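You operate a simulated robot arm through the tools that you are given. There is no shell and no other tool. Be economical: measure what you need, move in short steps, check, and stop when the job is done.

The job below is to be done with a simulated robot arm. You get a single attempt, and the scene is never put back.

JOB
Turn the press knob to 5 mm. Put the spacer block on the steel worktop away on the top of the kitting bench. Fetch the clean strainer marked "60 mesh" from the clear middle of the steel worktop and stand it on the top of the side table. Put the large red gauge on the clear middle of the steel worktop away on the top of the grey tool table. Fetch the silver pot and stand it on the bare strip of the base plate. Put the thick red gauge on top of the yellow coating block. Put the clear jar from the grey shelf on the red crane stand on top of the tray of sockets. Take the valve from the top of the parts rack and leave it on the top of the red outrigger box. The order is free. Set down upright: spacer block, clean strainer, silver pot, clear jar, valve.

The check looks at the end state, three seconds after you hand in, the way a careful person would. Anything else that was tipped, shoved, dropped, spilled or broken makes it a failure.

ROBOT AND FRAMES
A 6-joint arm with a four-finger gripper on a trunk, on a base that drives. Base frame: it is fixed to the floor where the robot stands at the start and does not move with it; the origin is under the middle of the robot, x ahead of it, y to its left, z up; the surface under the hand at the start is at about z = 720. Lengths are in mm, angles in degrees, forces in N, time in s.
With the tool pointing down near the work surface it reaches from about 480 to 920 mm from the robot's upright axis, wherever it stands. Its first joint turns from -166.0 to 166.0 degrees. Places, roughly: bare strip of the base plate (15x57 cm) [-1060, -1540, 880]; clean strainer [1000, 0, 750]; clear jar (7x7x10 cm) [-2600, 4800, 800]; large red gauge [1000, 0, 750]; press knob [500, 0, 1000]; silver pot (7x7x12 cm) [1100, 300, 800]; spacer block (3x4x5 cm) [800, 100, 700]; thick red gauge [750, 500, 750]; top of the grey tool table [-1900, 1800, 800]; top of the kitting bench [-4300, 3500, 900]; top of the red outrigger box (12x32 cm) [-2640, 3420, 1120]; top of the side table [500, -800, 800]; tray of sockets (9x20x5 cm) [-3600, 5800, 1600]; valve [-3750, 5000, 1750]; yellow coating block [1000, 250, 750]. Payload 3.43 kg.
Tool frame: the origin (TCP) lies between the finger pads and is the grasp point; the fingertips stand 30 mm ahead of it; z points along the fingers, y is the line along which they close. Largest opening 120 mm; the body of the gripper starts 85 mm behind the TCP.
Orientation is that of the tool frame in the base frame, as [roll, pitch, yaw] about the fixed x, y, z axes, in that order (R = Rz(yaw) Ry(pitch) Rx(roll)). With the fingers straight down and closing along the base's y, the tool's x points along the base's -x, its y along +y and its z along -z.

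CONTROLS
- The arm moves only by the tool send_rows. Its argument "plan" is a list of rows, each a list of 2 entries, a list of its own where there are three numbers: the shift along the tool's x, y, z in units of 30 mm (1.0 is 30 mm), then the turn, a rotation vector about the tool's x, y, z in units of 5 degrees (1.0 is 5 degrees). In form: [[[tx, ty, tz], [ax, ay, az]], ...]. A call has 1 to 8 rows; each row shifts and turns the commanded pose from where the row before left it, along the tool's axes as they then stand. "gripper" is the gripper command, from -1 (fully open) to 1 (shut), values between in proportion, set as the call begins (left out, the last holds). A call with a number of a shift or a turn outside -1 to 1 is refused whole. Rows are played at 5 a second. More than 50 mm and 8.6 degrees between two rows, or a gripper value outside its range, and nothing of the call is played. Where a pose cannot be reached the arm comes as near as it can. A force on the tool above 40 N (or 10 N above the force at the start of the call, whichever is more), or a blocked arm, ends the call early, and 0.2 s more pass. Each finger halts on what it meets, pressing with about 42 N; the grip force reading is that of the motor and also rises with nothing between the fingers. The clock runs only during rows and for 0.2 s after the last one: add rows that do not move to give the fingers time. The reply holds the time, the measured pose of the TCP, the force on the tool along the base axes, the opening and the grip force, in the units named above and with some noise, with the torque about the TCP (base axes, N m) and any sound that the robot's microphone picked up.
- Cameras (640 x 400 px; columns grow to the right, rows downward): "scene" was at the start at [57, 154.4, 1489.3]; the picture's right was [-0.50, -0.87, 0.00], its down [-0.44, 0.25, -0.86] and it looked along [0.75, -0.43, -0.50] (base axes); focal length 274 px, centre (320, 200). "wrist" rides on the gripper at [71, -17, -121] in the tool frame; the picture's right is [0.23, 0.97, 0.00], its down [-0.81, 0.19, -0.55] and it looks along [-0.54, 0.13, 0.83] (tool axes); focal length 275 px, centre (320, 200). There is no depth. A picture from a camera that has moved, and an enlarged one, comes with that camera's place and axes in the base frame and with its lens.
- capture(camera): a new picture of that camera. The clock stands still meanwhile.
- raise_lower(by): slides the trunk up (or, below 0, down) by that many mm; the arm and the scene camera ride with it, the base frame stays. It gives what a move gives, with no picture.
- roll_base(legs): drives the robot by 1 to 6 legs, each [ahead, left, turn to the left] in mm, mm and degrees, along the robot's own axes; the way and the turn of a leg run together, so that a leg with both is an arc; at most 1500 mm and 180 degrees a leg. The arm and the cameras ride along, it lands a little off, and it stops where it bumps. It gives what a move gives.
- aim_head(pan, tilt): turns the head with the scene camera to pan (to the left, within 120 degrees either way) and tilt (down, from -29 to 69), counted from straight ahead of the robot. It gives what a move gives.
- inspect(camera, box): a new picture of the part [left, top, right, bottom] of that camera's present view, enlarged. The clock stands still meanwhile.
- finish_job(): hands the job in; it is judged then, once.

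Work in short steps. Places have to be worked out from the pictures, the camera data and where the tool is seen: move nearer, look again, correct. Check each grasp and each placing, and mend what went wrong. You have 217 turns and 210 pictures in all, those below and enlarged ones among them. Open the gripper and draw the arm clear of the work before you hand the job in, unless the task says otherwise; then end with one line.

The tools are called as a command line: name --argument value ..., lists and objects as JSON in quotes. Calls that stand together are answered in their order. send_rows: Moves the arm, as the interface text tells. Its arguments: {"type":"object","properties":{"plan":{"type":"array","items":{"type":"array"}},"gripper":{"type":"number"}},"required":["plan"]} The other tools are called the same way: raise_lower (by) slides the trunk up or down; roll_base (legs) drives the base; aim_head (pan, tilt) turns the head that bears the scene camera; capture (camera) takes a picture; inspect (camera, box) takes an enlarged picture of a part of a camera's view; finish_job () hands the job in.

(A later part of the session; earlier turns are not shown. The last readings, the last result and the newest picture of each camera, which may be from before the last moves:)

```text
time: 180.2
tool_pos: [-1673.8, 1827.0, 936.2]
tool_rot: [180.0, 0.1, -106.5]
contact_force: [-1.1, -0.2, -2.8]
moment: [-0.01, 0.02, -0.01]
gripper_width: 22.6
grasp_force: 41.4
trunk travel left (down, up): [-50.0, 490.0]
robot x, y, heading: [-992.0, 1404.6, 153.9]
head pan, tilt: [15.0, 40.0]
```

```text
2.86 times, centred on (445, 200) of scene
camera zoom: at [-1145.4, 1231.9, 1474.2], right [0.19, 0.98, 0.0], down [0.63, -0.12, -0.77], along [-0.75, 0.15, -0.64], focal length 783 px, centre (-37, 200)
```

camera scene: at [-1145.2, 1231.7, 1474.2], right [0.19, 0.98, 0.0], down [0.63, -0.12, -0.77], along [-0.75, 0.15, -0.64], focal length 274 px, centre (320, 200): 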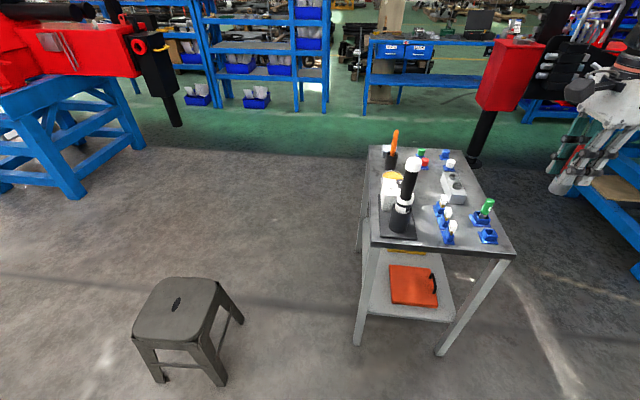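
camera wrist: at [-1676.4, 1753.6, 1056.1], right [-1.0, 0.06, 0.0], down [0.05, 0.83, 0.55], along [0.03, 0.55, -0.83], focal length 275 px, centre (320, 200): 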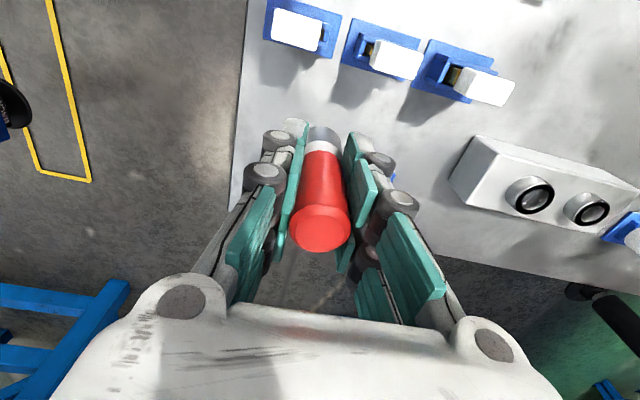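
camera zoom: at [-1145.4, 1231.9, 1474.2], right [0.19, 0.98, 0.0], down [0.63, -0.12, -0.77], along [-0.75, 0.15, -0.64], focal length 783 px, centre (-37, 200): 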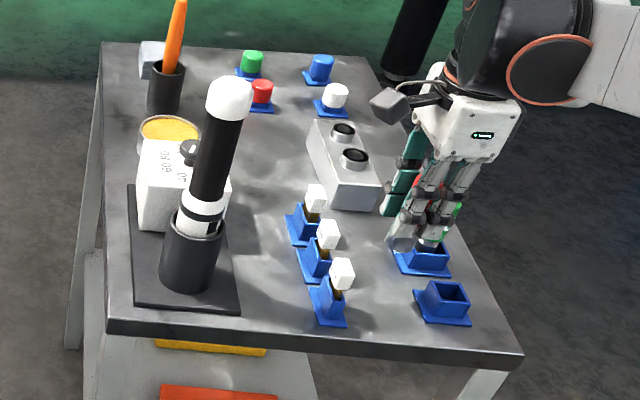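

The landing point projects clear between bottles and holders; I nudge 8 mm in +y and lower.

send_rows --plan '[[[-0.27, 0, 0.8], [0, 0, 0]], [[0, 0, 0.8], [0, 0, 0]], [[0, 0, 0.5], [0, 0, 0]], [[0, 0, 0], [0, 0, 0]]]'

send_rows --plan '[[[0, 0, 0.1], [0, 0, 0]], [[0, 0, 0.1], [0, 0, 0]], [[0, 0, 0.1], [0, 0, 0]], [[0, 0, 0.1], [0, 0, 0]], [[0, 0, 0.1], [0, 0, 0]], [[0, 0, 0.1], [0, 0, 0]], [[0, 0, 0.1], [0, 0, 0]], [[0, 0, 0.1], [0, 0, 0]]]'

inspect --camera "scene" --box '[350, 130, 540, 270]'

```text
time: 181.2
tool_pos: [-1671.4, 1834.3, 873.2]
tool_rot: [180.0, 0.1, -106.4]
contact_force: [-0.8, 0.2, -2.4]
moment: [-0.02, 0.02, 0.01]
gripper_width: 22.7
grasp_force: 42.4
trunk travel left (down, up): [-50.0, 490.0]
robot x, y, heading: [-990.6, 1405.0, 154.0]
head pan, tilt: [15.0, 40.0]
```

```text
time: 182.8
tool_pos: [-1671.2, 1834.1, 858.2]
tool_rot: [179.9, 0.2, -106.5]
contact_force: [3.4, -2.1, 19.1]
moment: [-0.22, -0.32, -0.02]
gripper_width: 22.4
grasp_force: 42.0
trunk travel left (down, up): [-50.0, 490.0]
robot x, y, heading: [-990.8, 1404.5, 153.9]
head pan, tilt: [15.0, 40.0]
stopped in row 8: the force on the tool passed its limit at 45 N (the readings are from after the stop); the commanded pose is now the measured one
```

```text
2.86 times, centred on (445, 200) of scene
camera zoom: at [-1143.3, 1230.6, 1474.4], right [0.19, 0.98, 0.0], down [0.63, -0.12, -0.77], along [-0.75, 0.15, -0.64], focal length 783 px, centre (-37, 200)
```

zoom: 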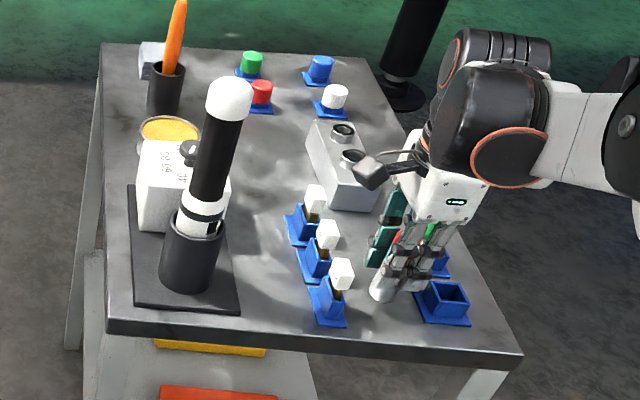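

Contact at table ≈800. I relieve, open moderately, and rise.

send_rows --plan '[[[0, 0, -0.05], [0, 0, 0]], [[0, 0, 0], [0, 0, 0]]]'

send_rows --plan '[[[0, 0, 0], [0, 0, 0]], [[0, 0, 0], [0, 0, 0]], [[0, 0, -1], [0, 0, 0]], [[0, 0, -1], [0, 0, 0]], [[0, 0, -1], [0, 0, 0]], [[0, 0, -1], [0, 0, 0]], [[0, 0, -1], [0, 0, 0]], [[0, 0, -1], [0, 0, 0]]]' --gripper 0.25

inspect --camera "scene" --box '[350, 130, 540, 270]'

```text
time: 183.4
tool_pos: [-1670.8, 1836.3, 858.1]
tool_rot: [179.8, 0.2, -106.5]
contact_force: [2.9, -0.9, 11.9]
moment: [-0.22, -0.34, 0.03]
gripper_width: 22.4
grasp_force: 42.1
trunk travel left (down, up): [-50.0, 490.0]
robot x, y, heading: [-991.0, 1404.4, 154.1]
head pan, tilt: [15.0, 40.0]
```

```text
time: 185.2
tool_pos: [-1671.5, 1834.2, 1037.4]
tool_rot: [179.8, 0.2, -106.5]
contact_force: [-0.3, -0.1, 0.3]
moment: [-0.01, 0.03, -0.03]
gripper_width: 44.9
grasp_force: 0.1
trunk travel left (down, up): [-50.0, 490.0]
robot x, y, heading: [-988.8, 1403.2, 154.0]
head pan, tilt: [15.0, 40.0]
```

```text
2.86 times, centred on (445, 200) of scene
camera zoom: at [-1145.3, 1231.8, 1474.2], right [0.19, 0.98, 0.0], down [0.63, -0.12, -0.77], along [-0.75, 0.15, -0.64], focal length 783 px, centre (-37, 200)
```

zoom: 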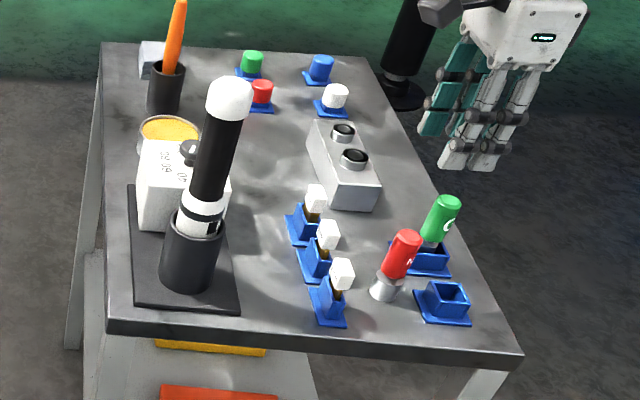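

The large gauge stands on the tool table. I retract, restore the tool yaw, and drive back to the worktop for the spacer.

send_rows --plan '[[[0.271, -0.963, -0.7], [0, 0, 0]], [[0.271, -0.963, -0.7], [0, 0, 0]], [[0.271, -0.963, -0.7], [0, 0, 0]], [[0.271, -0.963, -0.7], [0, 0, 0]], [[0.271, -0.963, -0.7], [0, 0, 0]], [[0.271, -0.963, -0.7], [0, 0, 0]], [[0.271, -0.963, -0.7], [0, 0, 0]], [[0.271, -0.963, 0], [0, 0, 0]]]'

send_rows --plan '[[[0, 0, 0], [0, 0, -1]], [[0, 0, 0], [0, 0, -1]], [[0, 0, 0], [0, 0, -1]], [[0, 0, 0], [0, 0, -1]], [[0, 0, 0], [0, 0, -1]], [[0, 0, 0], [0, 0, -1]], [[0, 0, 0], [0, 0, -1]], [[0, 0, 0], [0, 0, -1]]]'

send_rows --plan '[[[0, 0, 0], [0, 0, -1]], [[0, 0, 0], [0, 0, -1]], [[0, 0, 0], [0, 0, -1]], [[0, 0, 0], [0, 0, -0.9]]]'

roll_base --legs '[[0, 0, -35], [-1300, 0, 0], [0, 0, -119], [480, 0, 0]]'

capture --camera "wrist"

```text
time: 187.0
tool_pos: [-1466.9, 1705.6, 1183.9]
tool_rot: [179.8, 0.2, -106.5]
contact_force: [0.2, 0.0, 0.4]
moment: [-0.01, -0.01, 0.0]
gripper_width: 44.9
grasp_force: 0.1
trunk travel left (down, up): [-50.0, 490.0]
robot x, y, heading: [-987.4, 1403.4, 154.2]
head pan, tilt: [15.0, 40.0]
```

```text
time: 188.8
tool_pos: [-1467.1, 1706.2, 1182.9]
tool_rot: [179.9, 0.3, -66.5]
contact_force: [0.0, 0.7, -0.3]
moment: [0.0, 0.03, -0.01]
gripper_width: 45.1
grasp_force: 0.1
trunk travel left (down, up): [-50.0, 490.0]
robot x, y, heading: [-987.1, 1404.0, 153.7]
head pan, tilt: [15.0, 40.0]
```

```text
time: 189.8
tool_pos: [-1468.3, 1706.1, 1181.3]
tool_rot: [-180.0, 0.2, -47.1]
contact_force: [-0.5, -0.1, -1.3]
moment: [0.0, 0.02, -0.01]
gripper_width: 44.8
grasp_force: 0.0
trunk travel left (down, up): [-50.0, 490.0]
robot x, y, heading: [-989.2, 1400.0, 153.9]
head pan, tilt: [15.0, 40.0]
```

```text
time: 205.4
tool_pos: [691.2, 244.9, 1183.8]
tool_rot: [-179.9, 0.1, 160.7]
contact_force: [-0.1, 0.5, 0.0]
moment: [0.02, -0.04, 0.0]
gripper_width: 44.8
grasp_force: 0.1
trunk travel left (down, up): [-50.0, 490.0]
robot x, y, heading: [126.0, 288.5, 2.0]
head pan, tilt: [15.0, 40.0]
```

```text
111 pictures are left
camera wrist: at [618.4, 253.6, 1302.9], right [0.1, 0.99, 0.0], down [0.83, -0.08, 0.56], along [0.55, -0.06, -0.83], focal length 275 px, centre (320, 200)
```

wrist: 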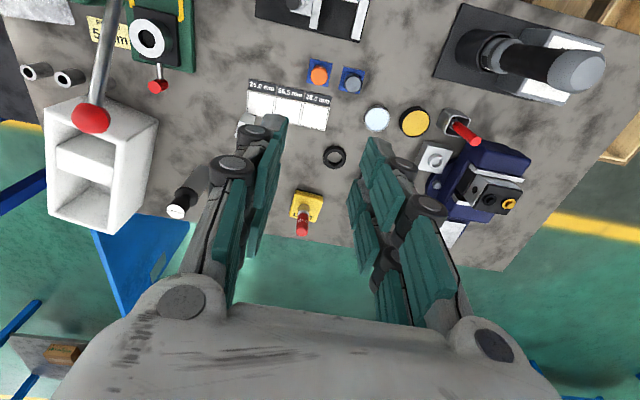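

The spacer is by the white label strip. I zoom in from both cameras.

aim_head --pan 0 --tilt 50

capture --camera "scene"

inspect --camera "wrist" --box '[190, 70, 350, 190]'

```text
time: 206.1
tool_pos: [691.2, 246.4, 1182.7]
tool_rot: [-179.8, 0.2, 160.8]
contact_force: [-0.6, 0.0, 0.5]
moment: [0.0, -0.01, 0.03]
gripper_width: 44.7
grasp_force: 0.0
trunk travel left (down, up): [-50.0, 490.0]
robot x, y, heading: [127.8, 287.2, 2.0]
head pan, tilt: [0.0, 50.0]
```

```text
110 pictures are left
camera scene: at [177.4, 490.2, 1460.1], right [0.03, -1.0, 0.0], down [-0.77, -0.03, -0.64], along [0.64, 0.02, -0.77], focal length 274 px, centre (320, 200)
```

scene: 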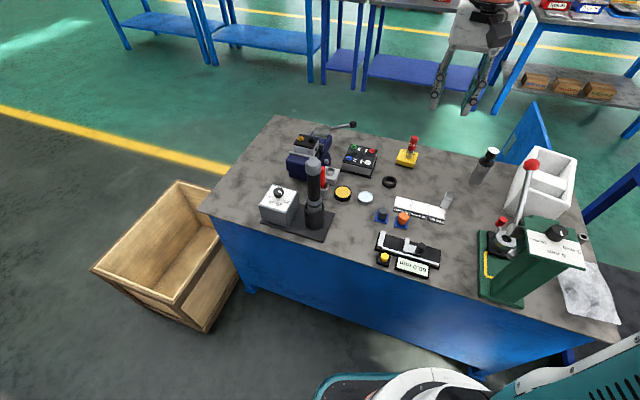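

```text
3.33 times, centred on (270, 130) of wrist
camera zoom: at [618.4, 253.6, 1302.9], right [0.1, 0.99, 0.0], down [0.83, -0.08, 0.56], along [0.55, -0.06, -0.83], focal length 918 px, centre (487, 433)
```

zoom: 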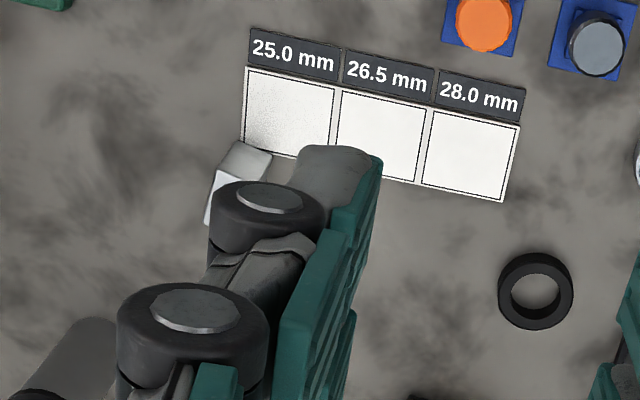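

I move closer to view the spacer unobstructed, keeping away from the press lever.

send_rows --plan '[[[-0.44, -0.42, 0.9], [0, 0, 0]], [[-0.44, -0.42, 0.9], [0, 0, 0]], [[-0.44, -0.42, 0.9], [0, 0, 0]], [[-0.44, -0.42, 0.9], [0, 0, 0]], [[-0.44, -0.42, 0.9], [0, 0, 0]], [[-0.44, -0.42, 0.9], [0, 0, 0]], [[0, 0, 0], [0, 0, 0]]]' --gripper -0.3

capture --camera "wrist"

inspect --camera "scene" --box '[380, 140, 520, 240]'

```text
time: 207.7
tool_pos: [742.0, 148.2, 1019.6]
tool_rot: [-179.9, 0.2, 160.8]
contact_force: [-0.1, -0.3, 0.3]
moment: [0.01, 0.05, 0.03]
gripper_width: 78.1
grasp_force: 0.0
trunk travel left (down, up): [-50.0, 490.0]
robot x, y, heading: [128.0, 291.4, 1.9]
head pan, tilt: [0.0, 50.0]
```

```text
108 pictures are left
camera wrist: at [669.7, 156.3, 1139.7], right [0.1, 0.99, 0.0], down [0.83, -0.08, 0.56], along [0.55, -0.06, -0.83], focal length 275 px, centre (320, 200)
```

wrist: 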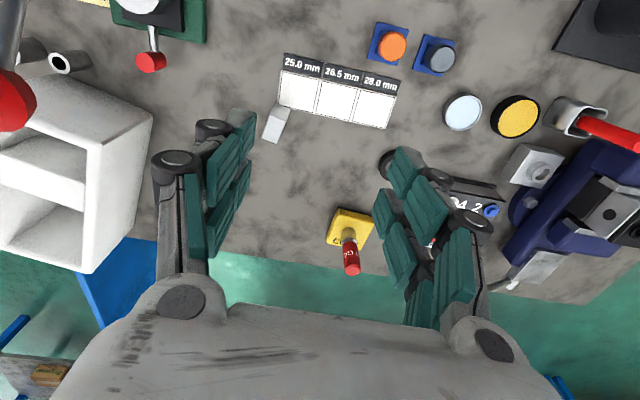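

```text
4.00 times, centred on (450, 190) of scene
camera zoom: at [177.8, 489.8, 1460.1], right [0.03, -1.0, 0.0], down [-0.77, -0.02, -0.64], along [0.64, 0.02, -0.77], focal length 1097 px, centre (-200, 240)
```

zoom: 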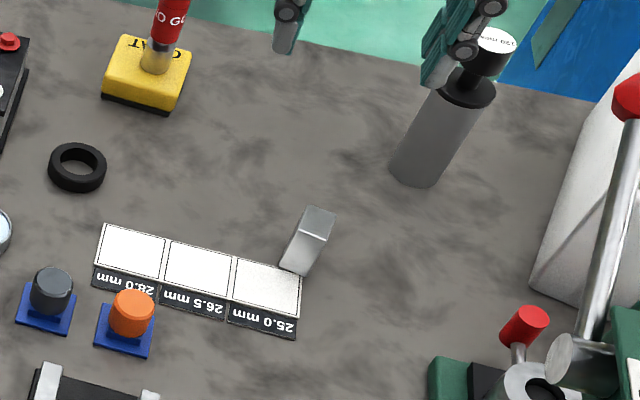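

inspect --camera "wrist" --box '[240, 80, 320, 160]'

inspect --camera "scene" --box '[435, 180, 475, 215]'

```text
5.00 times, centred on (280, 120) of wrist
camera zoom: at [669.7, 156.3, 1139.7], right [0.1, 0.99, 0.0], down [0.83, -0.08, 0.56], along [0.55, -0.06, -0.83], focal length 1376 px, centre (520, 600)
```

zoom: 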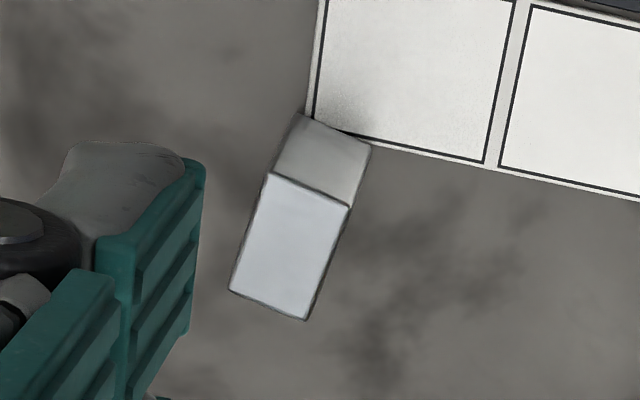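

```text
11.43 times, centred on (455, 198) of scene
camera zoom: at [177.8, 489.8, 1460.1], right [0.03, -1.0, 0.0], down [-0.77, -0.02, -0.64], along [0.64, 0.02, -0.77], focal length 3133 px, centre (-1223, 229)
```

zoom: 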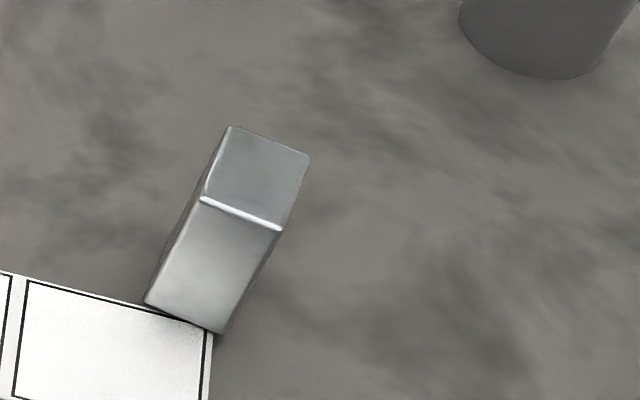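

The spacer's top is ≈24×36 mm centred (790,78), top z≈770, short side at 62°. I move above it with the yaw adjusted to ~152°.

send_rows --plan '[[[-0.57, -0.42, 0.7], [0, 0, 0]], [[-0.57, -0.42, 0.9], [0, 0, 0]], [[-0.57, -0.42, 0.9], [0, 0, 0]], [[-0.57, -0.42, 0.9], [0, 0, 0]], [[0, 0, 0.9], [0, 0, 0.9]], [[0, 0, 0.9], [0, 0, 0.9]], [[0, 0, 0], [0, 0, 0]]]'

capture --camera "wrist"

```text
time: 209.3
tool_pos: [791.5, 76.1, 866.8]
tool_rot: [180.0, 0.2, 151.9]
contact_force: [0.4, 0.2, 0.1]
moment: [-0.01, 0.01, 0.01]
gripper_width: 78.3
grasp_force: 0.1
trunk travel left (down, up): [-50.0, 490.0]
robot x, y, heading: [126.4, 290.4, 1.8]
head pan, tilt: [0.0, 50.0]
```

```text
104 pictures are left
camera wrist: at [721.0, 96.3, 986.0], right [0.26, 0.97, 0.0], down [0.8, -0.21, 0.56], along [0.54, -0.14, -0.83], focal length 275 px, centre (320, 200)
```

wrist: 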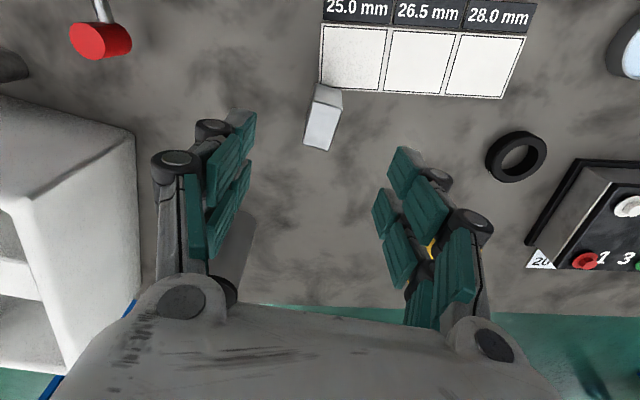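

Nearly centred; a small turn of 2.5° and 3 mm shift, then I descend to z≈757 and grip.

send_rows --plan '[[[0, 0.08, 0.9], [0, 0, 0.5]], [[0, 0, 0.9], [0, 0, 0]], [[0, 0, 0.9], [0, 0, 0]], [[0, 0, 0.9], [0, 0, 0]], [[0, 0, 0], [0, 0, 0]]]'

send_rows --plan '[[[0, 0, 0], [0, 0, 0]], [[0, 0, 0], [0, 0, 0]], [[0, 0, 0], [0, 0, 0]]]' --gripper 1

capture --camera "wrist"

```text
time: 210.5
tool_pos: [793.2, 79.8, 757.0]
tool_rot: [180.0, 0.2, 149.4]
contact_force: [0.7, -0.3, -0.1]
moment: [0.02, -0.03, 0.02]
gripper_width: 78.1
grasp_force: 0.1
trunk travel left (down, up): [-50.0, 490.0]
robot x, y, heading: [126.9, 292.1, 1.7]
head pan, tilt: [0.0, 50.0]
```

```text
time: 211.3
tool_pos: [793.0, 79.5, 757.6]
tool_rot: [-179.9, 0.2, 149.3]
contact_force: [0.8, 0.9, -0.6]
moment: [-0.01, -0.03, 0.01]
gripper_width: 24.5
grasp_force: 42.1
trunk travel left (down, up): [-50.0, 490.0]
robot x, y, heading: [124.0, 289.2, 1.9]
head pan, tilt: [0.0, 50.0]
```

```text
103 pictures are left
camera wrist: at [723.2, 101.8, 876.9], right [0.3, 0.95, 0.0], down [0.79, -0.25, 0.56], along [0.53, -0.17, -0.83], focal length 275 px, centre (320, 200)
```

wrist: 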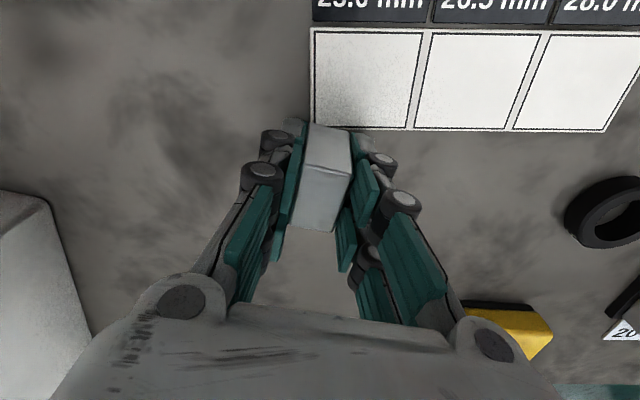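

Spacer gripped (24.5 mm). I lift, retract, and start driving toward the kitting bench by a southern route (south of the stool).

send_rows --plan '[[[0, 0, -0.5], [0, 0, 0]], [[0, 0, -1], [0, 0, 0]], [[0, 0, -1], [0, 0, 0]], [[0, 0, -1], [0, 0, 0]], [[0, 0, -1], [0, 0, 0]], [[0, 0, -1], [0, 0, 0]], [[0, 0, -1], [0, 0, 0]], [[0, 0, -1], [0, 0, 0]]]'

send_rows --plan '[[[0.5, 0.3, -1], [0, 0, 0]], [[0.5, 0.6, -1], [0, 0, 0]], [[0.5, 0.6, -1], [0, 0, 0]], [[0.5, 0.6, -1], [0, 0, 0]], [[0.5, 0.6, -1], [0, 0, 0]], [[0.5, 0.6, -1], [0, 0, 0]], [[0.5, 0.6, 0], [0, 0, 0]], [[0.5, 0.6, 0], [0, 0, 0]]]'

roll_base --legs '[[-600, 0, 0], [0, -190, 0], [0, 0, 178], [1500, 0, 0]]'

aim_head --pan -20 --tilt 18

capture --camera "scene"

```text
time: 213.1
tool_pos: [790.1, 78.7, 984.1]
tool_rot: [-180.0, 0.1, 149.3]
contact_force: [0.4, -0.5, -1.5]
moment: [0.02, 0.01, 0.0]
gripper_width: 24.5
grasp_force: 42.0
trunk travel left (down, up): [-50.0, 490.0]
robot x, y, heading: [132.1, 288.9, 1.8]
head pan, tilt: [0.0, 50.0]
```

```text
time: 214.9
tool_pos: [755.1, 257.7, 1162.2]
tool_rot: [-180.0, 0.2, 149.3]
contact_force: [-0.6, 0.0, -1.0]
moment: [0.03, 0.0, -0.01]
gripper_width: 24.5
grasp_force: 42.0
trunk travel left (down, up): [-50.0, 490.0]
robot x, y, heading: [127.4, 291.1, 1.8]
head pan, tilt: [0.0, 50.0]
```

```text
time: 233.6
tool_pos: [-2572.9, 233.1, 1162.2]
tool_rot: [-179.9, 0.2, -35.2]
contact_force: [-0.6, 0.3, -1.3]
moment: [0.0, 0.02, -0.01]
gripper_width: 24.5
grasp_force: 42.1
trunk travel left (down, up): [-50.0, 490.0]
robot x, y, heading: [-1943.6, 154.8, 177.3]
head pan, tilt: [0.0, 50.0]
```

```text
time: 234.6
tool_pos: [-2573.1, 232.7, 1162.0]
tool_rot: [-180.0, 0.2, -35.2]
contact_force: [0.6, 0.3, -1.3]
moment: [0.01, 0.01, 0.01]
gripper_width: 24.7
grasp_force: 42.0
trunk travel left (down, up): [-50.0, 490.0]
robot x, y, heading: [-1949.1, 156.3, 177.3]
head pan, tilt: [-20.0, 18.0]
```

```text
102 pictures are left
camera scene: at [-2026.6, -12.4, 1508.8], right [0.38, 0.92, 0.0], down [0.29, -0.12, -0.95], along [-0.88, 0.37, -0.31], focal length 274 px, centre (320, 200)
```

scene: 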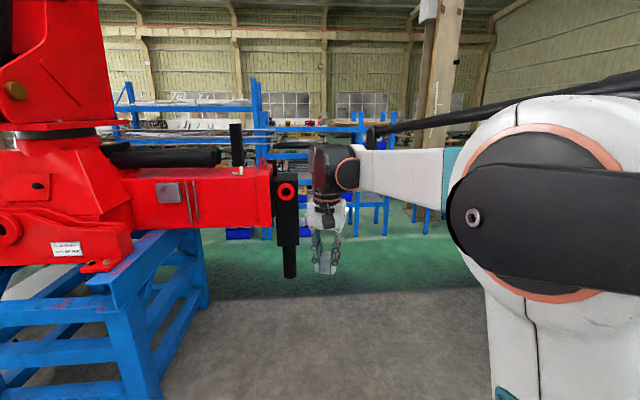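

A red crane is ahead; I turn right toward the north-west and look again.

roll_base --legs '[[300, 0, 0], [0, 0, -55]]'

aim_head --pan 15 --tilt 18

capture --camera "scene"

```text
time: 239.1
tool_pos: [-2530.6, 729.1, 1162.1]
tool_rot: [179.9, 0.2, -91.1]
contact_force: [-0.1, 0.1, -2.0]
moment: [0.04, -0.03, 0.02]
gripper_width: 24.5
grasp_force: 41.4
trunk travel left (down, up): [-50.0, 490.0]
robot x, y, heading: [-2250.4, 168.8, 121.3]
head pan, tilt: [-20.0, 18.0]
```

```text
time: 240.1
tool_pos: [-2530.8, 728.6, 1162.6]
tool_rot: [-180.0, 0.1, -91.2]
contact_force: [0.1, 0.1, -1.2]
moment: [0.01, -0.01, 0.01]
gripper_width: 24.3
grasp_force: 41.7
trunk travel left (down, up): [-50.0, 490.0]
robot x, y, heading: [-2250.4, 167.8, 121.5]
head pan, tilt: [15.0, 18.0]
```

```text
101 pictures are left
camera scene: at [-2477.4, 110.2, 1508.9], right [0.69, 0.72, 0.0], down [0.22, -0.21, -0.95], along [-0.69, 0.66, -0.31], focal length 274 px, centre (320, 200)
```

scene: 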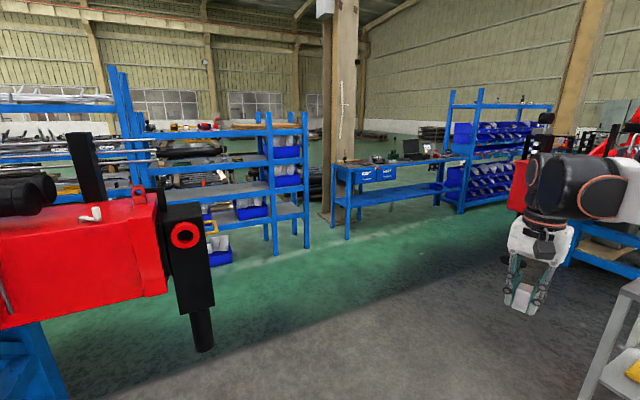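

The kitting bench (with laptop and blue bins) is straight ahead. I drive 1500 mm along the present heading, then look again.

roll_base --legs '[[1500, 0, 0]]'

aim_head --pan 0 --tilt 22

capture --camera "scene"

```text
time: 247.6
tool_pos: [-3325.9, 2008.7, 1161.9]
tool_rot: [-179.9, 0.1, -90.6]
contact_force: [0.1, -0.5, -1.1]
moment: [-0.01, -0.01, 0.0]
gripper_width: 24.1
grasp_force: 42.3
trunk travel left (down, up): [-50.0, 490.0]
robot x, y, heading: [-3045.2, 1450.8, 121.8]
head pan, tilt: [15.0, 18.0]
```

```text
time: 248.3
tool_pos: [-3325.7, 2008.2, 1163.4]
tool_rot: [-179.9, 0.3, -90.6]
contact_force: [-1.4, 0.4, -1.6]
moment: [-0.01, 0.02, 0.02]
gripper_width: 24.4
grasp_force: 42.3
trunk travel left (down, up): [-50.0, 490.0]
robot x, y, heading: [-3041.0, 1447.5, 121.9]
head pan, tilt: [0.0, 22.0]
```

```text
100 pictures are left
camera scene: at [-3249.0, 1404.6, 1502.4], right [0.85, 0.53, 0.0], down [0.2, -0.32, -0.93], along [-0.49, 0.79, -0.37], focal length 274 px, centre (320, 200)
```

scene: 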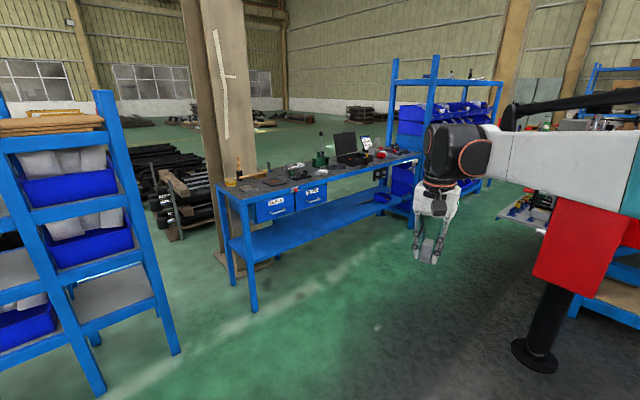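

I zoom on the bench top to choose a free spot.

inspect --camera "scene" --box '[205, 120, 435, 220]'

```text
2.78 times, centred on (320, 170) of scene
camera zoom: at [-3249.0, 1404.6, 1502.4], right [0.85, 0.53, 0.0], down [0.2, -0.32, -0.93], along [-0.49, 0.79, -0.37], focal length 763 px, centre (320, 284)
```

zoom: 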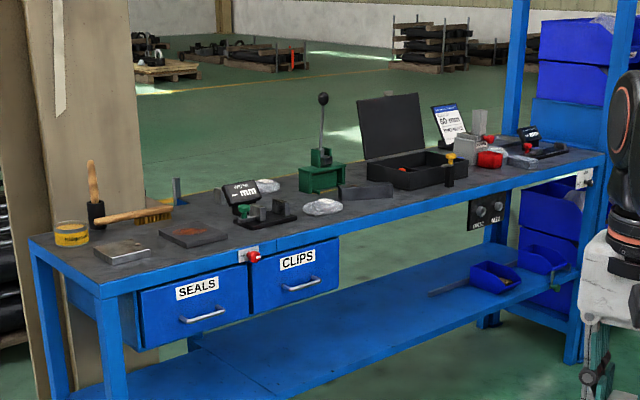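

There is free room near the left end front. I drive to about (-3760,2600) and turn to face the bench.

roll_base --legs '[[1350, 0, 0], [0, 0, 55]]'

aim_head --pan -5 --tilt 40

capture --camera "scene"

capture --camera "wrist"

```text
time: 257.6
tool_pos: [-4379.7, 2689.5, 1162.8]
tool_rot: [180.0, 0.1, -35.6]
contact_force: [-0.5, -0.1, -1.1]
moment: [0.02, -0.03, 0.0]
gripper_width: 24.2
grasp_force: 41.9
trunk travel left (down, up): [-50.0, 490.0]
robot x, y, heading: [-3757.8, 2599.8, 176.7]
head pan, tilt: [0.0, 22.0]
```

```text
time: 258.4
tool_pos: [-4380.7, 2689.7, 1162.6]
tool_rot: [179.9, 0.3, -35.7]
contact_force: [0.5, -0.4, -1.6]
moment: [0.04, 0.0, 0.05]
gripper_width: 24.5
grasp_force: 41.7
trunk travel left (down, up): [-50.0, 490.0]
robot x, y, heading: [-3755.3, 2604.9, 177.1]
head pan, tilt: [-5.0, 40.0]
```

```text
98 pictures are left
camera scene: at [-3834.5, 2414.1, 1474.3], right [0.14, 0.99, 0.0], down [0.64, -0.09, -0.77], along [-0.76, 0.11, -0.64], focal length 274 px, centre (320, 200)
```

scene: 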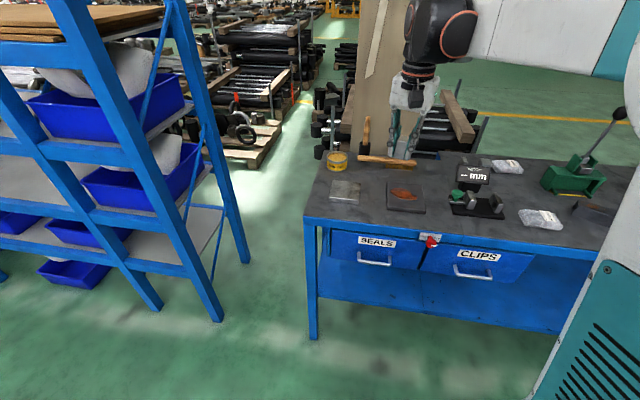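

```text
97 pictures are left
camera wrist: at [-4312.1, 2661.2, 1281.8], right [-0.38, -0.93, 0.0], down [-0.77, 0.31, 0.56], along [-0.51, 0.21, -0.83], focal length 275 px, centre (320, 200)
```

wrist: 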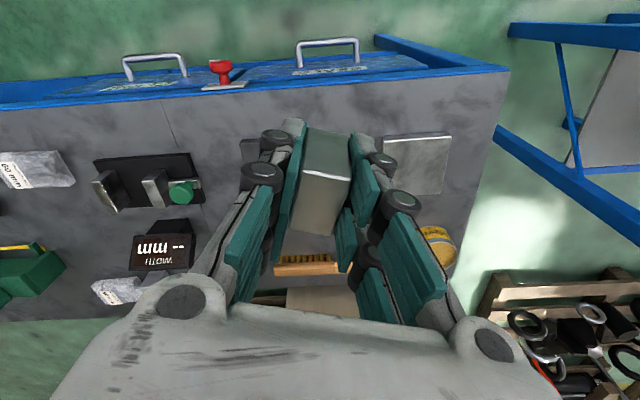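

Pads' tops are at z≈912 so the bench is ≈898. I'll set the spacer between the two pads at (-4490,2690).

send_rows --plan '[[[-0.74, 0.53, 0.8], [0, 0, 0]], [[-0.74, 0.53, 0.9], [0, 0, 0]], [[-0.74, 0.53, 0.9], [0, 0, 0]], [[-0.74, 0.53, 0.9], [0, 0, 0]], [[0, 0, 0.9], [0, 0, 0]], [[0, 0, 0.9], [0, 0, 0]], [[0, 0, 0.6], [0, 0, 0]], [[0, 0, 0], [0, 0, 0]]]'

capture --camera "wrist"

inspect --camera "scene" --box '[300, 120, 460, 240]'

```text
time: 260.2
tool_pos: [-4490.8, 2689.7, 984.1]
tool_rot: [179.9, 0.3, -35.6]
contact_force: [0.3, -0.3, -0.9]
moment: [0.03, 0.01, 0.04]
gripper_width: 24.3
grasp_force: 42.5
trunk travel left (down, up): [-50.0, 490.0]
robot x, y, heading: [-3759.9, 2603.2, 176.9]
head pan, tilt: [-5.0, 40.0]
```

```text
96 pictures are left
camera wrist: at [-4422.9, 2661.4, 1104.6], right [-0.38, -0.93, 0.0], down [-0.77, 0.31, 0.56], along [-0.51, 0.21, -0.83], focal length 275 px, centre (320, 200)
```

wrist: 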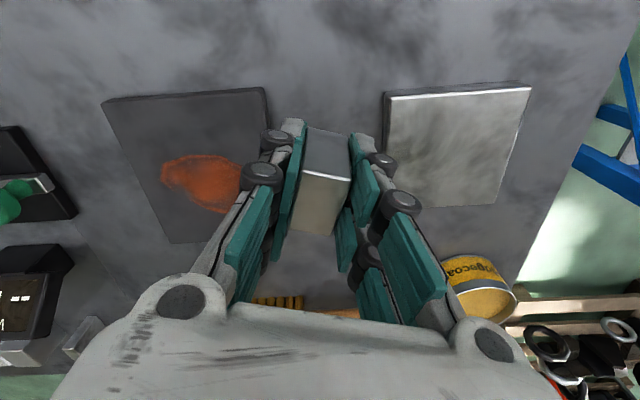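

```text
3.33 times, centred on (380, 180) of scene
camera zoom: at [-3834.8, 2414.2, 1474.2], right [0.14, 0.99, 0.0], down [0.64, -0.09, -0.77], along [-0.76, 0.11, -0.64], focal length 914 px, centre (120, 267)
```

zoom: 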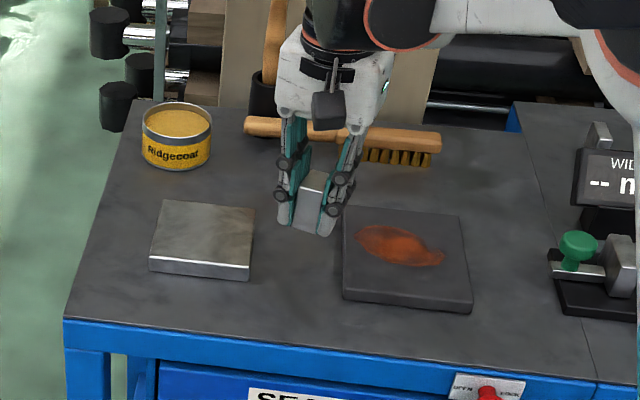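

The gap is about 90 mm wide; centred within ~4 mm. I lower onto the bench.

send_rows --plan '[[[0, 0.1, 0.7], [0, 0, 0]], [[0, 0, 0.5], [0, 0, 0]], [[0, 0, 0], [0, 0, 0]]]'

send_rows --plan '[[[0, 0, 0.1], [0, 0, 0]], [[0, 0, 0.1], [0, 0, 0]], [[0, 0, 0.1], [0, 0, 0]], [[0, 0, 0.1], [0, 0, 0]], [[0, 0, 0.1], [0, 0, 0]], [[0, 0, 0.1], [0, 0, 0]], [[0, 0, 0.1], [0, 0, 0]], [[0, 0, 0.1], [0, 0, 0]]]'

```text
time: 261.0
tool_pos: [-4492.5, 2687.2, 949.7]
tool_rot: [179.9, 0.2, -35.6]
contact_force: [0.3, -0.1, -1.0]
moment: [0.03, -0.03, 0.0]
gripper_width: 24.6
grasp_force: 42.6
trunk travel left (down, up): [-50.0, 490.0]
robot x, y, heading: [-3756.9, 2603.8, 177.0]
head pan, tilt: [-5.0, 40.0]
```

```text
time: 262.8
tool_pos: [-4493.1, 2687.4, 925.3]
tool_rot: [-180.0, 0.2, -35.6]
contact_force: [0.3, 0.2, -1.3]
moment: [0.01, 0.03, 0.01]
gripper_width: 24.5
grasp_force: 41.8
trunk travel left (down, up): [-50.0, 490.0]
robot x, y, heading: [-3754.4, 2604.9, 176.8]
head pan, tilt: [-5.0, 40.0]
```

Not touching yet; I continue in small steps.

send_rows --plan '[[[0, 0, 0.1], [0, 0, 0]], [[0, 0, 0.1], [0, 0, 0]], [[0, 0, 0.1], [0, 0, 0]], [[0, 0, 0.1], [0, 0, 0]], [[0, 0, 0.1], [0, 0, 0]], [[0, 0, 0.1], [0, 0, 0]], [[0, 0, 0.1], [0, 0, 0]]]'

inspect --camera "scene" --box '[330, 140, 420, 220]'

```text
time: 264.0
tool_pos: [-4490.7, 2686.0, 915.8]
tool_rot: [180.0, 0.4, -35.6]
contact_force: [5.6, -1.3, 20.1]
moment: [0.13, 0.09, 0.02]
gripper_width: 24.2
grasp_force: 41.8
trunk travel left (down, up): [-50.0, 490.0]
robot x, y, heading: [-3758.9, 2604.5, 176.8]
head pan, tilt: [-5.0, 40.0]
stopped in row 5: the force on the tool passed its limit at 45 N (the readings are from after the stop); the commanded pose is now the measured one
```

```text
5.00 times, centred on (375, 180) of scene
camera zoom: at [-3832.0, 2413.7, 1474.2], right [0.14, 0.99, 0.0], down [0.64, -0.09, -0.77], along [-0.76, 0.11, -0.64], focal length 1371 px, centre (45, 300)
```

zoom: 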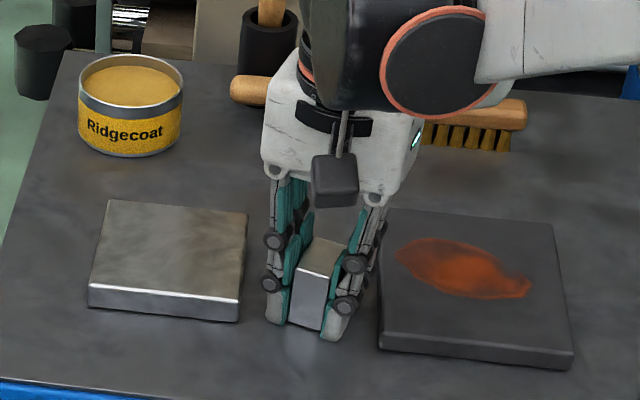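

Contact reached, spacer upright between the pads. I relieve, open modestly and rise.

send_rows --plan '[[[0, 0, -0.05], [0, 0, 0]], [[0, 0, 0], [0, 0, 0]]]'

send_rows --plan '[[[0, 0, 0], [0, 0, 0]], [[0, 0, 0], [0, 0, 0]], [[0, 0, -1], [0, 0, 0]], [[0, 0, -1], [0, 0, 0]], [[0, 0, -1], [0, 0, 0]], [[0, 0, -1], [0, 0, 0]], [[0, 0, -1], [0, 0, 0]], [[0, 0, -1], [0, 0, 0]]]' --gripper 0.25

inspect --camera "scene" --box '[300, 120, 460, 240]'

```text
time: 264.6
tool_pos: [-4493.0, 2688.0, 914.1]
tool_rot: [180.0, 0.3, -35.6]
contact_force: [3.1, -0.9, 8.4]
moment: [0.07, 0.06, -0.03]
gripper_width: 24.5
grasp_force: 42.2
trunk travel left (down, up): [-50.0, 490.0]
robot x, y, heading: [-3760.4, 2605.6, 176.7]
head pan, tilt: [-5.0, 40.0]
```

```text
time: 266.4
tool_pos: [-4492.9, 2687.1, 1095.6]
tool_rot: [179.9, 0.3, -35.6]
contact_force: [0.0, -0.3, 0.8]
moment: [0.03, 0.0, 0.0]
gripper_width: 45.3
grasp_force: 0.0
trunk travel left (down, up): [-50.0, 490.0]
robot x, y, heading: [-3756.3, 2605.0, 177.1]
head pan, tilt: [-5.0, 40.0]
```

```text
3.33 times, centred on (380, 180) of scene
camera zoom: at [-3834.4, 2414.1, 1474.2], right [0.14, 0.99, 0.0], down [0.64, -0.09, -0.77], along [-0.76, 0.11, -0.64], focal length 914 px, centre (120, 267)
```

zoom: 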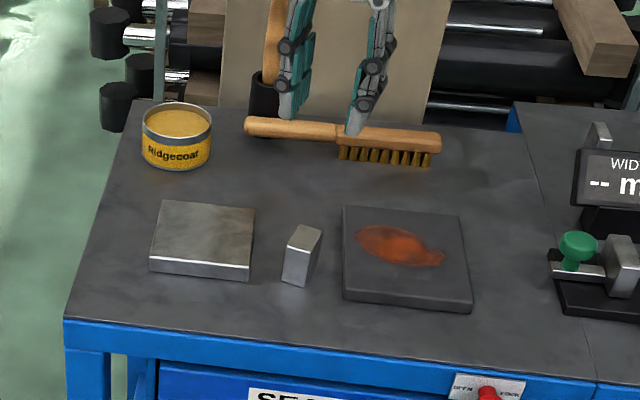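

Spacer done. I retract, turn north and survey the parts rack and crane area with a raised trunk.

send_rows --plan '[[[0.812, -0.583, -0.8], [0, 0, 0]], [[0.812, -0.583, -0.8], [0, 0, 0]], [[0.812, -0.583, -0.8], [0, 0, 0]], [[0.812, -0.583, -0.8], [0, 0, 0]], [[0.812, -0.583, -0.8], [0, 0, 0]], [[0.812, -0.583, -0.8], [0, 0, 0]]]' --gripper -1

roll_base --legs '[[-250, 0, 0], [0, 0, -90]]'

raise_lower --by 400

aim_head --pan 10 --tilt 20

capture --camera "scene"

aim_head --pan -40 --tilt 25

capture --camera "scene"

```text
time: 267.8
tool_pos: [-4311.0, 2687.1, 1238.1]
tool_rot: [-180.0, 0.3, -35.5]
contact_force: [-1.3, 0.3, -0.2]
moment: [0.02, -0.01, -0.02]
gripper_width: 120.1
grasp_force: 0.0
trunk travel left (down, up): [-50.0, 490.0]
robot x, y, heading: [-3757.4, 2606.6, 176.9]
head pan, tilt: [-5.0, 40.0]
```

```text
time: 273.4
tool_pos: [-3429.1, 3143.8, 1237.9]
tool_rot: [-180.0, 0.3, -125.0]
contact_force: [-0.2, -0.8, -0.2]
moment: [0.01, 0.0, 0.02]
gripper_width: 120.1
grasp_force: 0.1
trunk travel left (down, up): [-50.0, 490.0]
robot x, y, heading: [-3506.3, 2590.6, 87.5]
head pan, tilt: [-5.0, 40.0]
```

```text
time: 277.2
tool_pos: [-3428.3, 3144.0, 1636.9]
tool_rot: [-179.9, 0.3, -125.0]
contact_force: [0.1, -0.4, -0.4]
moment: [-0.01, 0.01, 0.05]
gripper_width: 119.8
grasp_force: 0.1
trunk travel left (down, up): [-450.0, 90.0]
robot x, y, heading: [-3506.9, 2592.3, 87.4]
head pan, tilt: [-5.0, 40.0]
```

```text
time: 278.0
tool_pos: [-3428.8, 3143.7, 1636.7]
tool_rot: [180.0, 0.4, -125.1]
contact_force: [-0.7, -0.4, -0.3]
moment: [0.02, -0.01, 0.0]
gripper_width: 120.1
grasp_force: 0.1
trunk travel left (down, up): [-450.0, 90.0]
robot x, y, heading: [-3513.0, 2592.2, 87.4]
head pan, tilt: [10.0, 20.0]
```

```text
92 pictures are left
camera scene: at [-3722.1, 2671.5, 1905.5], right [0.99, 0.13, 0.0], down [0.04, -0.34, -0.94], along [-0.12, 0.93, -0.34], focal length 274 px, centre (320, 200)
```

scene: 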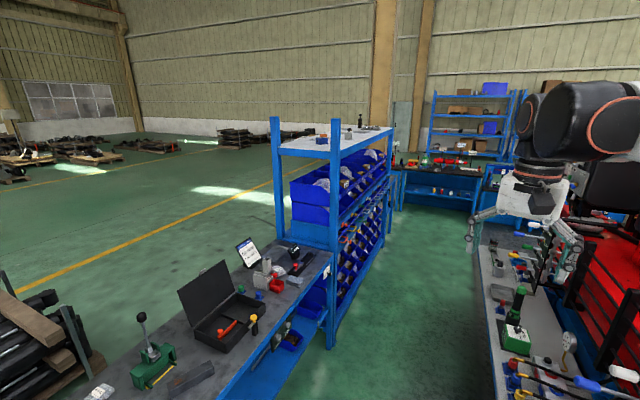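

```text
time: 279.2
tool_pos: [-3427.1, 3144.6, 1637.8]
tool_rot: [180.0, 0.3, -125.2]
contact_force: [1.1, -0.5, -1.1]
moment: [-0.01, 0.04, 0.03]
gripper_width: 120.0
grasp_force: 0.0
trunk travel left (down, up): [-450.0, 90.0]
robot x, y, heading: [-3510.8, 2590.8, 87.4]
head pan, tilt: [-40.0, 25.0]
```

```text
91 pictures are left
camera scene: at [-3686.5, 2668.8, 1901.8], right [0.97, -0.26, 0.0], down [-0.1, -0.37, -0.92], along [0.24, 0.89, -0.38], focal length 274 px, centre (320, 200)
```

scene: 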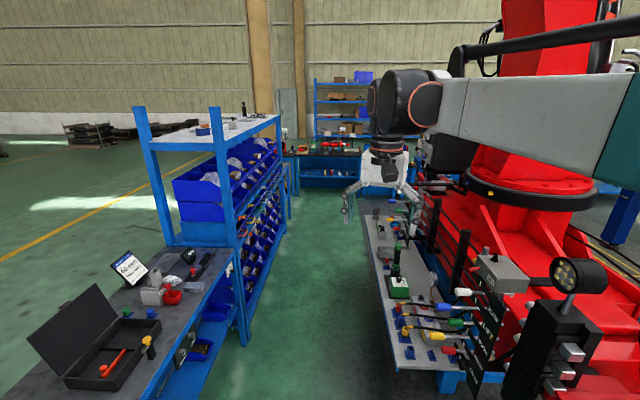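

The parts rack and the crane's grey shelf flank an aisle ~975 mm wide running along heading ≈71°. I align with its centre line and drive in.

roll_base --legs '[[0, 0, -16], [0, 400, 0], [900, 0, 0]]'

aim_head --pan 5 --tilt 35

capture --camera "scene"

```text
time: 287.0
tool_pos: [-3371.0, 4086.1, 1636.5]
tool_rot: [179.9, 0.2, -140.8]
contact_force: [0.9, 0.7, -1.3]
moment: [-0.04, 0.01, 0.0]
gripper_width: 120.0
grasp_force: 0.0
trunk travel left (down, up): [-450.0, 90.0]
robot x, y, heading: [-3602.2, 3574.3, 71.8]
head pan, tilt: [-40.0, 25.0]
```

```text
time: 288.1
tool_pos: [-3372.2, 4085.2, 1638.3]
tool_rot: [-179.9, 0.3, -140.8]
contact_force: [0.6, 1.0, -0.2]
moment: [0.01, -0.01, 0.02]
gripper_width: 119.9
grasp_force: 0.0
trunk travel left (down, up): [-450.0, 90.0]
robot x, y, heading: [-3603.0, 3574.2, 71.8]
head pan, tilt: [5.0, 35.0]
```

```text
90 pictures are left
camera scene: at [-3775.4, 3703.1, 1881.8], right [0.97, -0.23, 0.0], down [-0.13, -0.56, -0.82], along [0.19, 0.8, -0.57], focal length 274 px, centre (320, 200)
```

scene: 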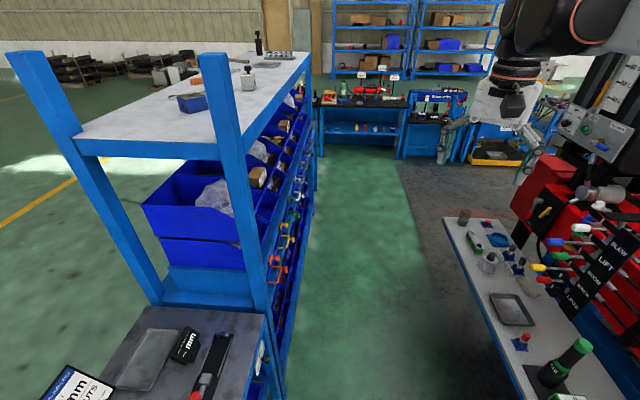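

The rack top carries several items including the socket tray at the far end. I zoom in.

inspect --camera "scene" --box '[160, 25, 330, 135]'

inspect --camera "scene" --box '[430, 190, 640, 400]'

```text
3.64 times, centred on (245, 80) of scene
camera zoom: at [-3775.4, 3703.1, 1881.8], right [0.97, -0.23, 0.0], down [-0.13, -0.56, -0.82], along [0.19, 0.8, -0.57], focal length 997 px, centre (593, 636)
```

zoom: 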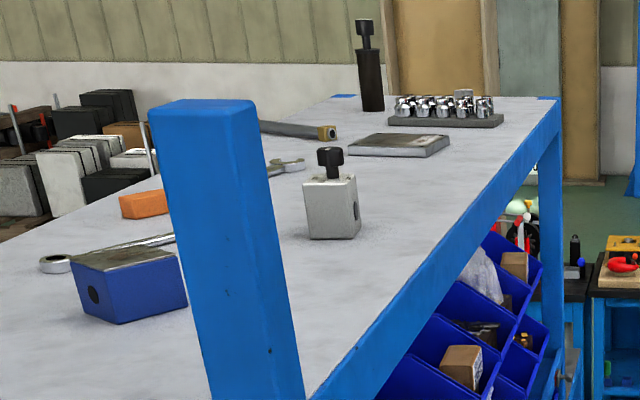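

```text
1.90 times, centred on (535, 295) of scene
camera zoom: at [-3775.4, 3703.1, 1881.8], right [0.97, -0.23, 0.0], down [-0.13, -0.56, -0.82], along [0.19, 0.8, -0.57], focal length 522 px, centre (-90, 19)
```

zoom: 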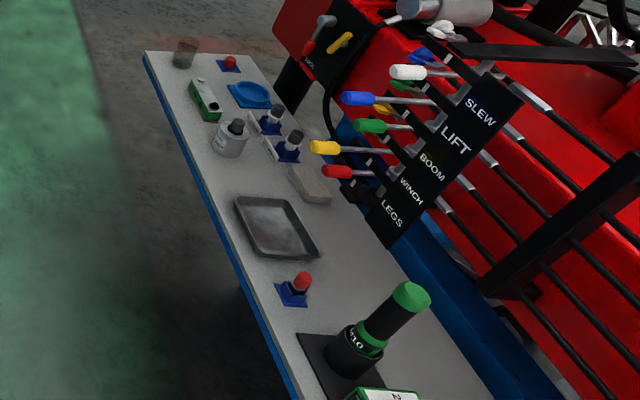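

The valve is the grey block with the black knob at ≈(-3788,4977,1600); the clear jar is at the far end of the grey shelf, ≈(-2570,4825). I drive on until abreast of the valve and raise the trunk fully.

roll_base --legs '[[1230, 0, 0]]'

raise_lower --by 90

send_rows --plan '[[[0, 0, -1], [0, 0, 0]], [[0, 0, -1], [0, 0, 0]], [[0, 0, -1], [0, 0, 0]], [[0, 0, -1], [0, 0, 0]]]'

aim_head --pan 75 --tilt 40

capture --camera "scene"

```text
time: 294.4
tool_pos: [-2975.4, 5258.0, 1636.3]
tool_rot: [180.0, 0.2, -141.3]
contact_force: [-0.3, 0.3, -0.7]
moment: [0.01, 0.0, 0.02]
gripper_width: 120.1
grasp_force: 0.1
trunk travel left (down, up): [-450.0, 90.0]
robot x, y, heading: [-3206.6, 4746.7, 71.3]
head pan, tilt: [5.0, 35.0]
```

```text
time: 295.6
tool_pos: [-2974.9, 5256.9, 1728.8]
tool_rot: [180.0, 0.3, -141.3]
contact_force: [-0.5, -0.2, 0.5]
moment: [0.0, 0.01, 0.01]
gripper_width: 120.0
grasp_force: 0.1
trunk travel left (down, up): [-540.0, 0.0]
robot x, y, heading: [-3205.9, 4745.9, 71.4]
head pan, tilt: [5.0, 35.0]
```

```text
time: 296.6
tool_pos: [-2976.3, 5256.2, 1847.4]
tool_rot: [-179.9, 0.3, -141.2]
contact_force: [-0.4, -0.3, -0.4]
moment: [-0.01, -0.01, 0.0]
gripper_width: 119.9
grasp_force: 0.0
trunk travel left (down, up): [-540.0, 0.0]
robot x, y, heading: [-3207.0, 4745.3, 71.2]
head pan, tilt: [5.0, 35.0]
```

```text
time: 298.0
tool_pos: [-2975.6, 5256.9, 1846.9]
tool_rot: [179.9, 0.3, -141.2]
contact_force: [-0.2, -0.6, 0.9]
moment: [-0.01, 0.0, 0.01]
gripper_width: 120.1
grasp_force: 0.1
trunk travel left (down, up): [-540.0, 0.0]
robot x, y, heading: [-3204.4, 4745.2, 71.2]
head pan, tilt: [75.0, 40.0]
```

```text
87 pictures are left
camera scene: at [-3473.3, 4839.2, 1964.2], right [0.56, 0.83, 0.0], down [0.53, -0.36, -0.77], along [-0.64, 0.43, -0.64], focal length 274 px, centre (320, 200)
```

scene: 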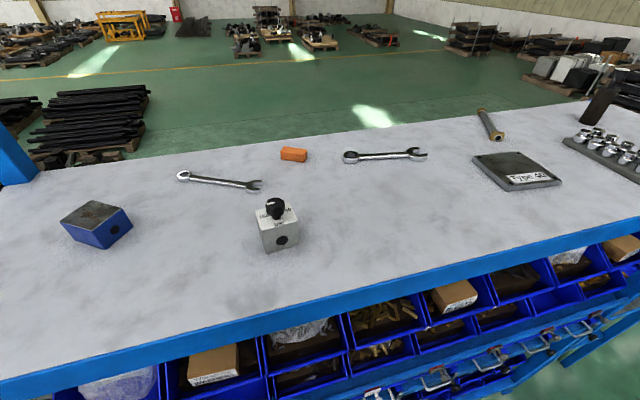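

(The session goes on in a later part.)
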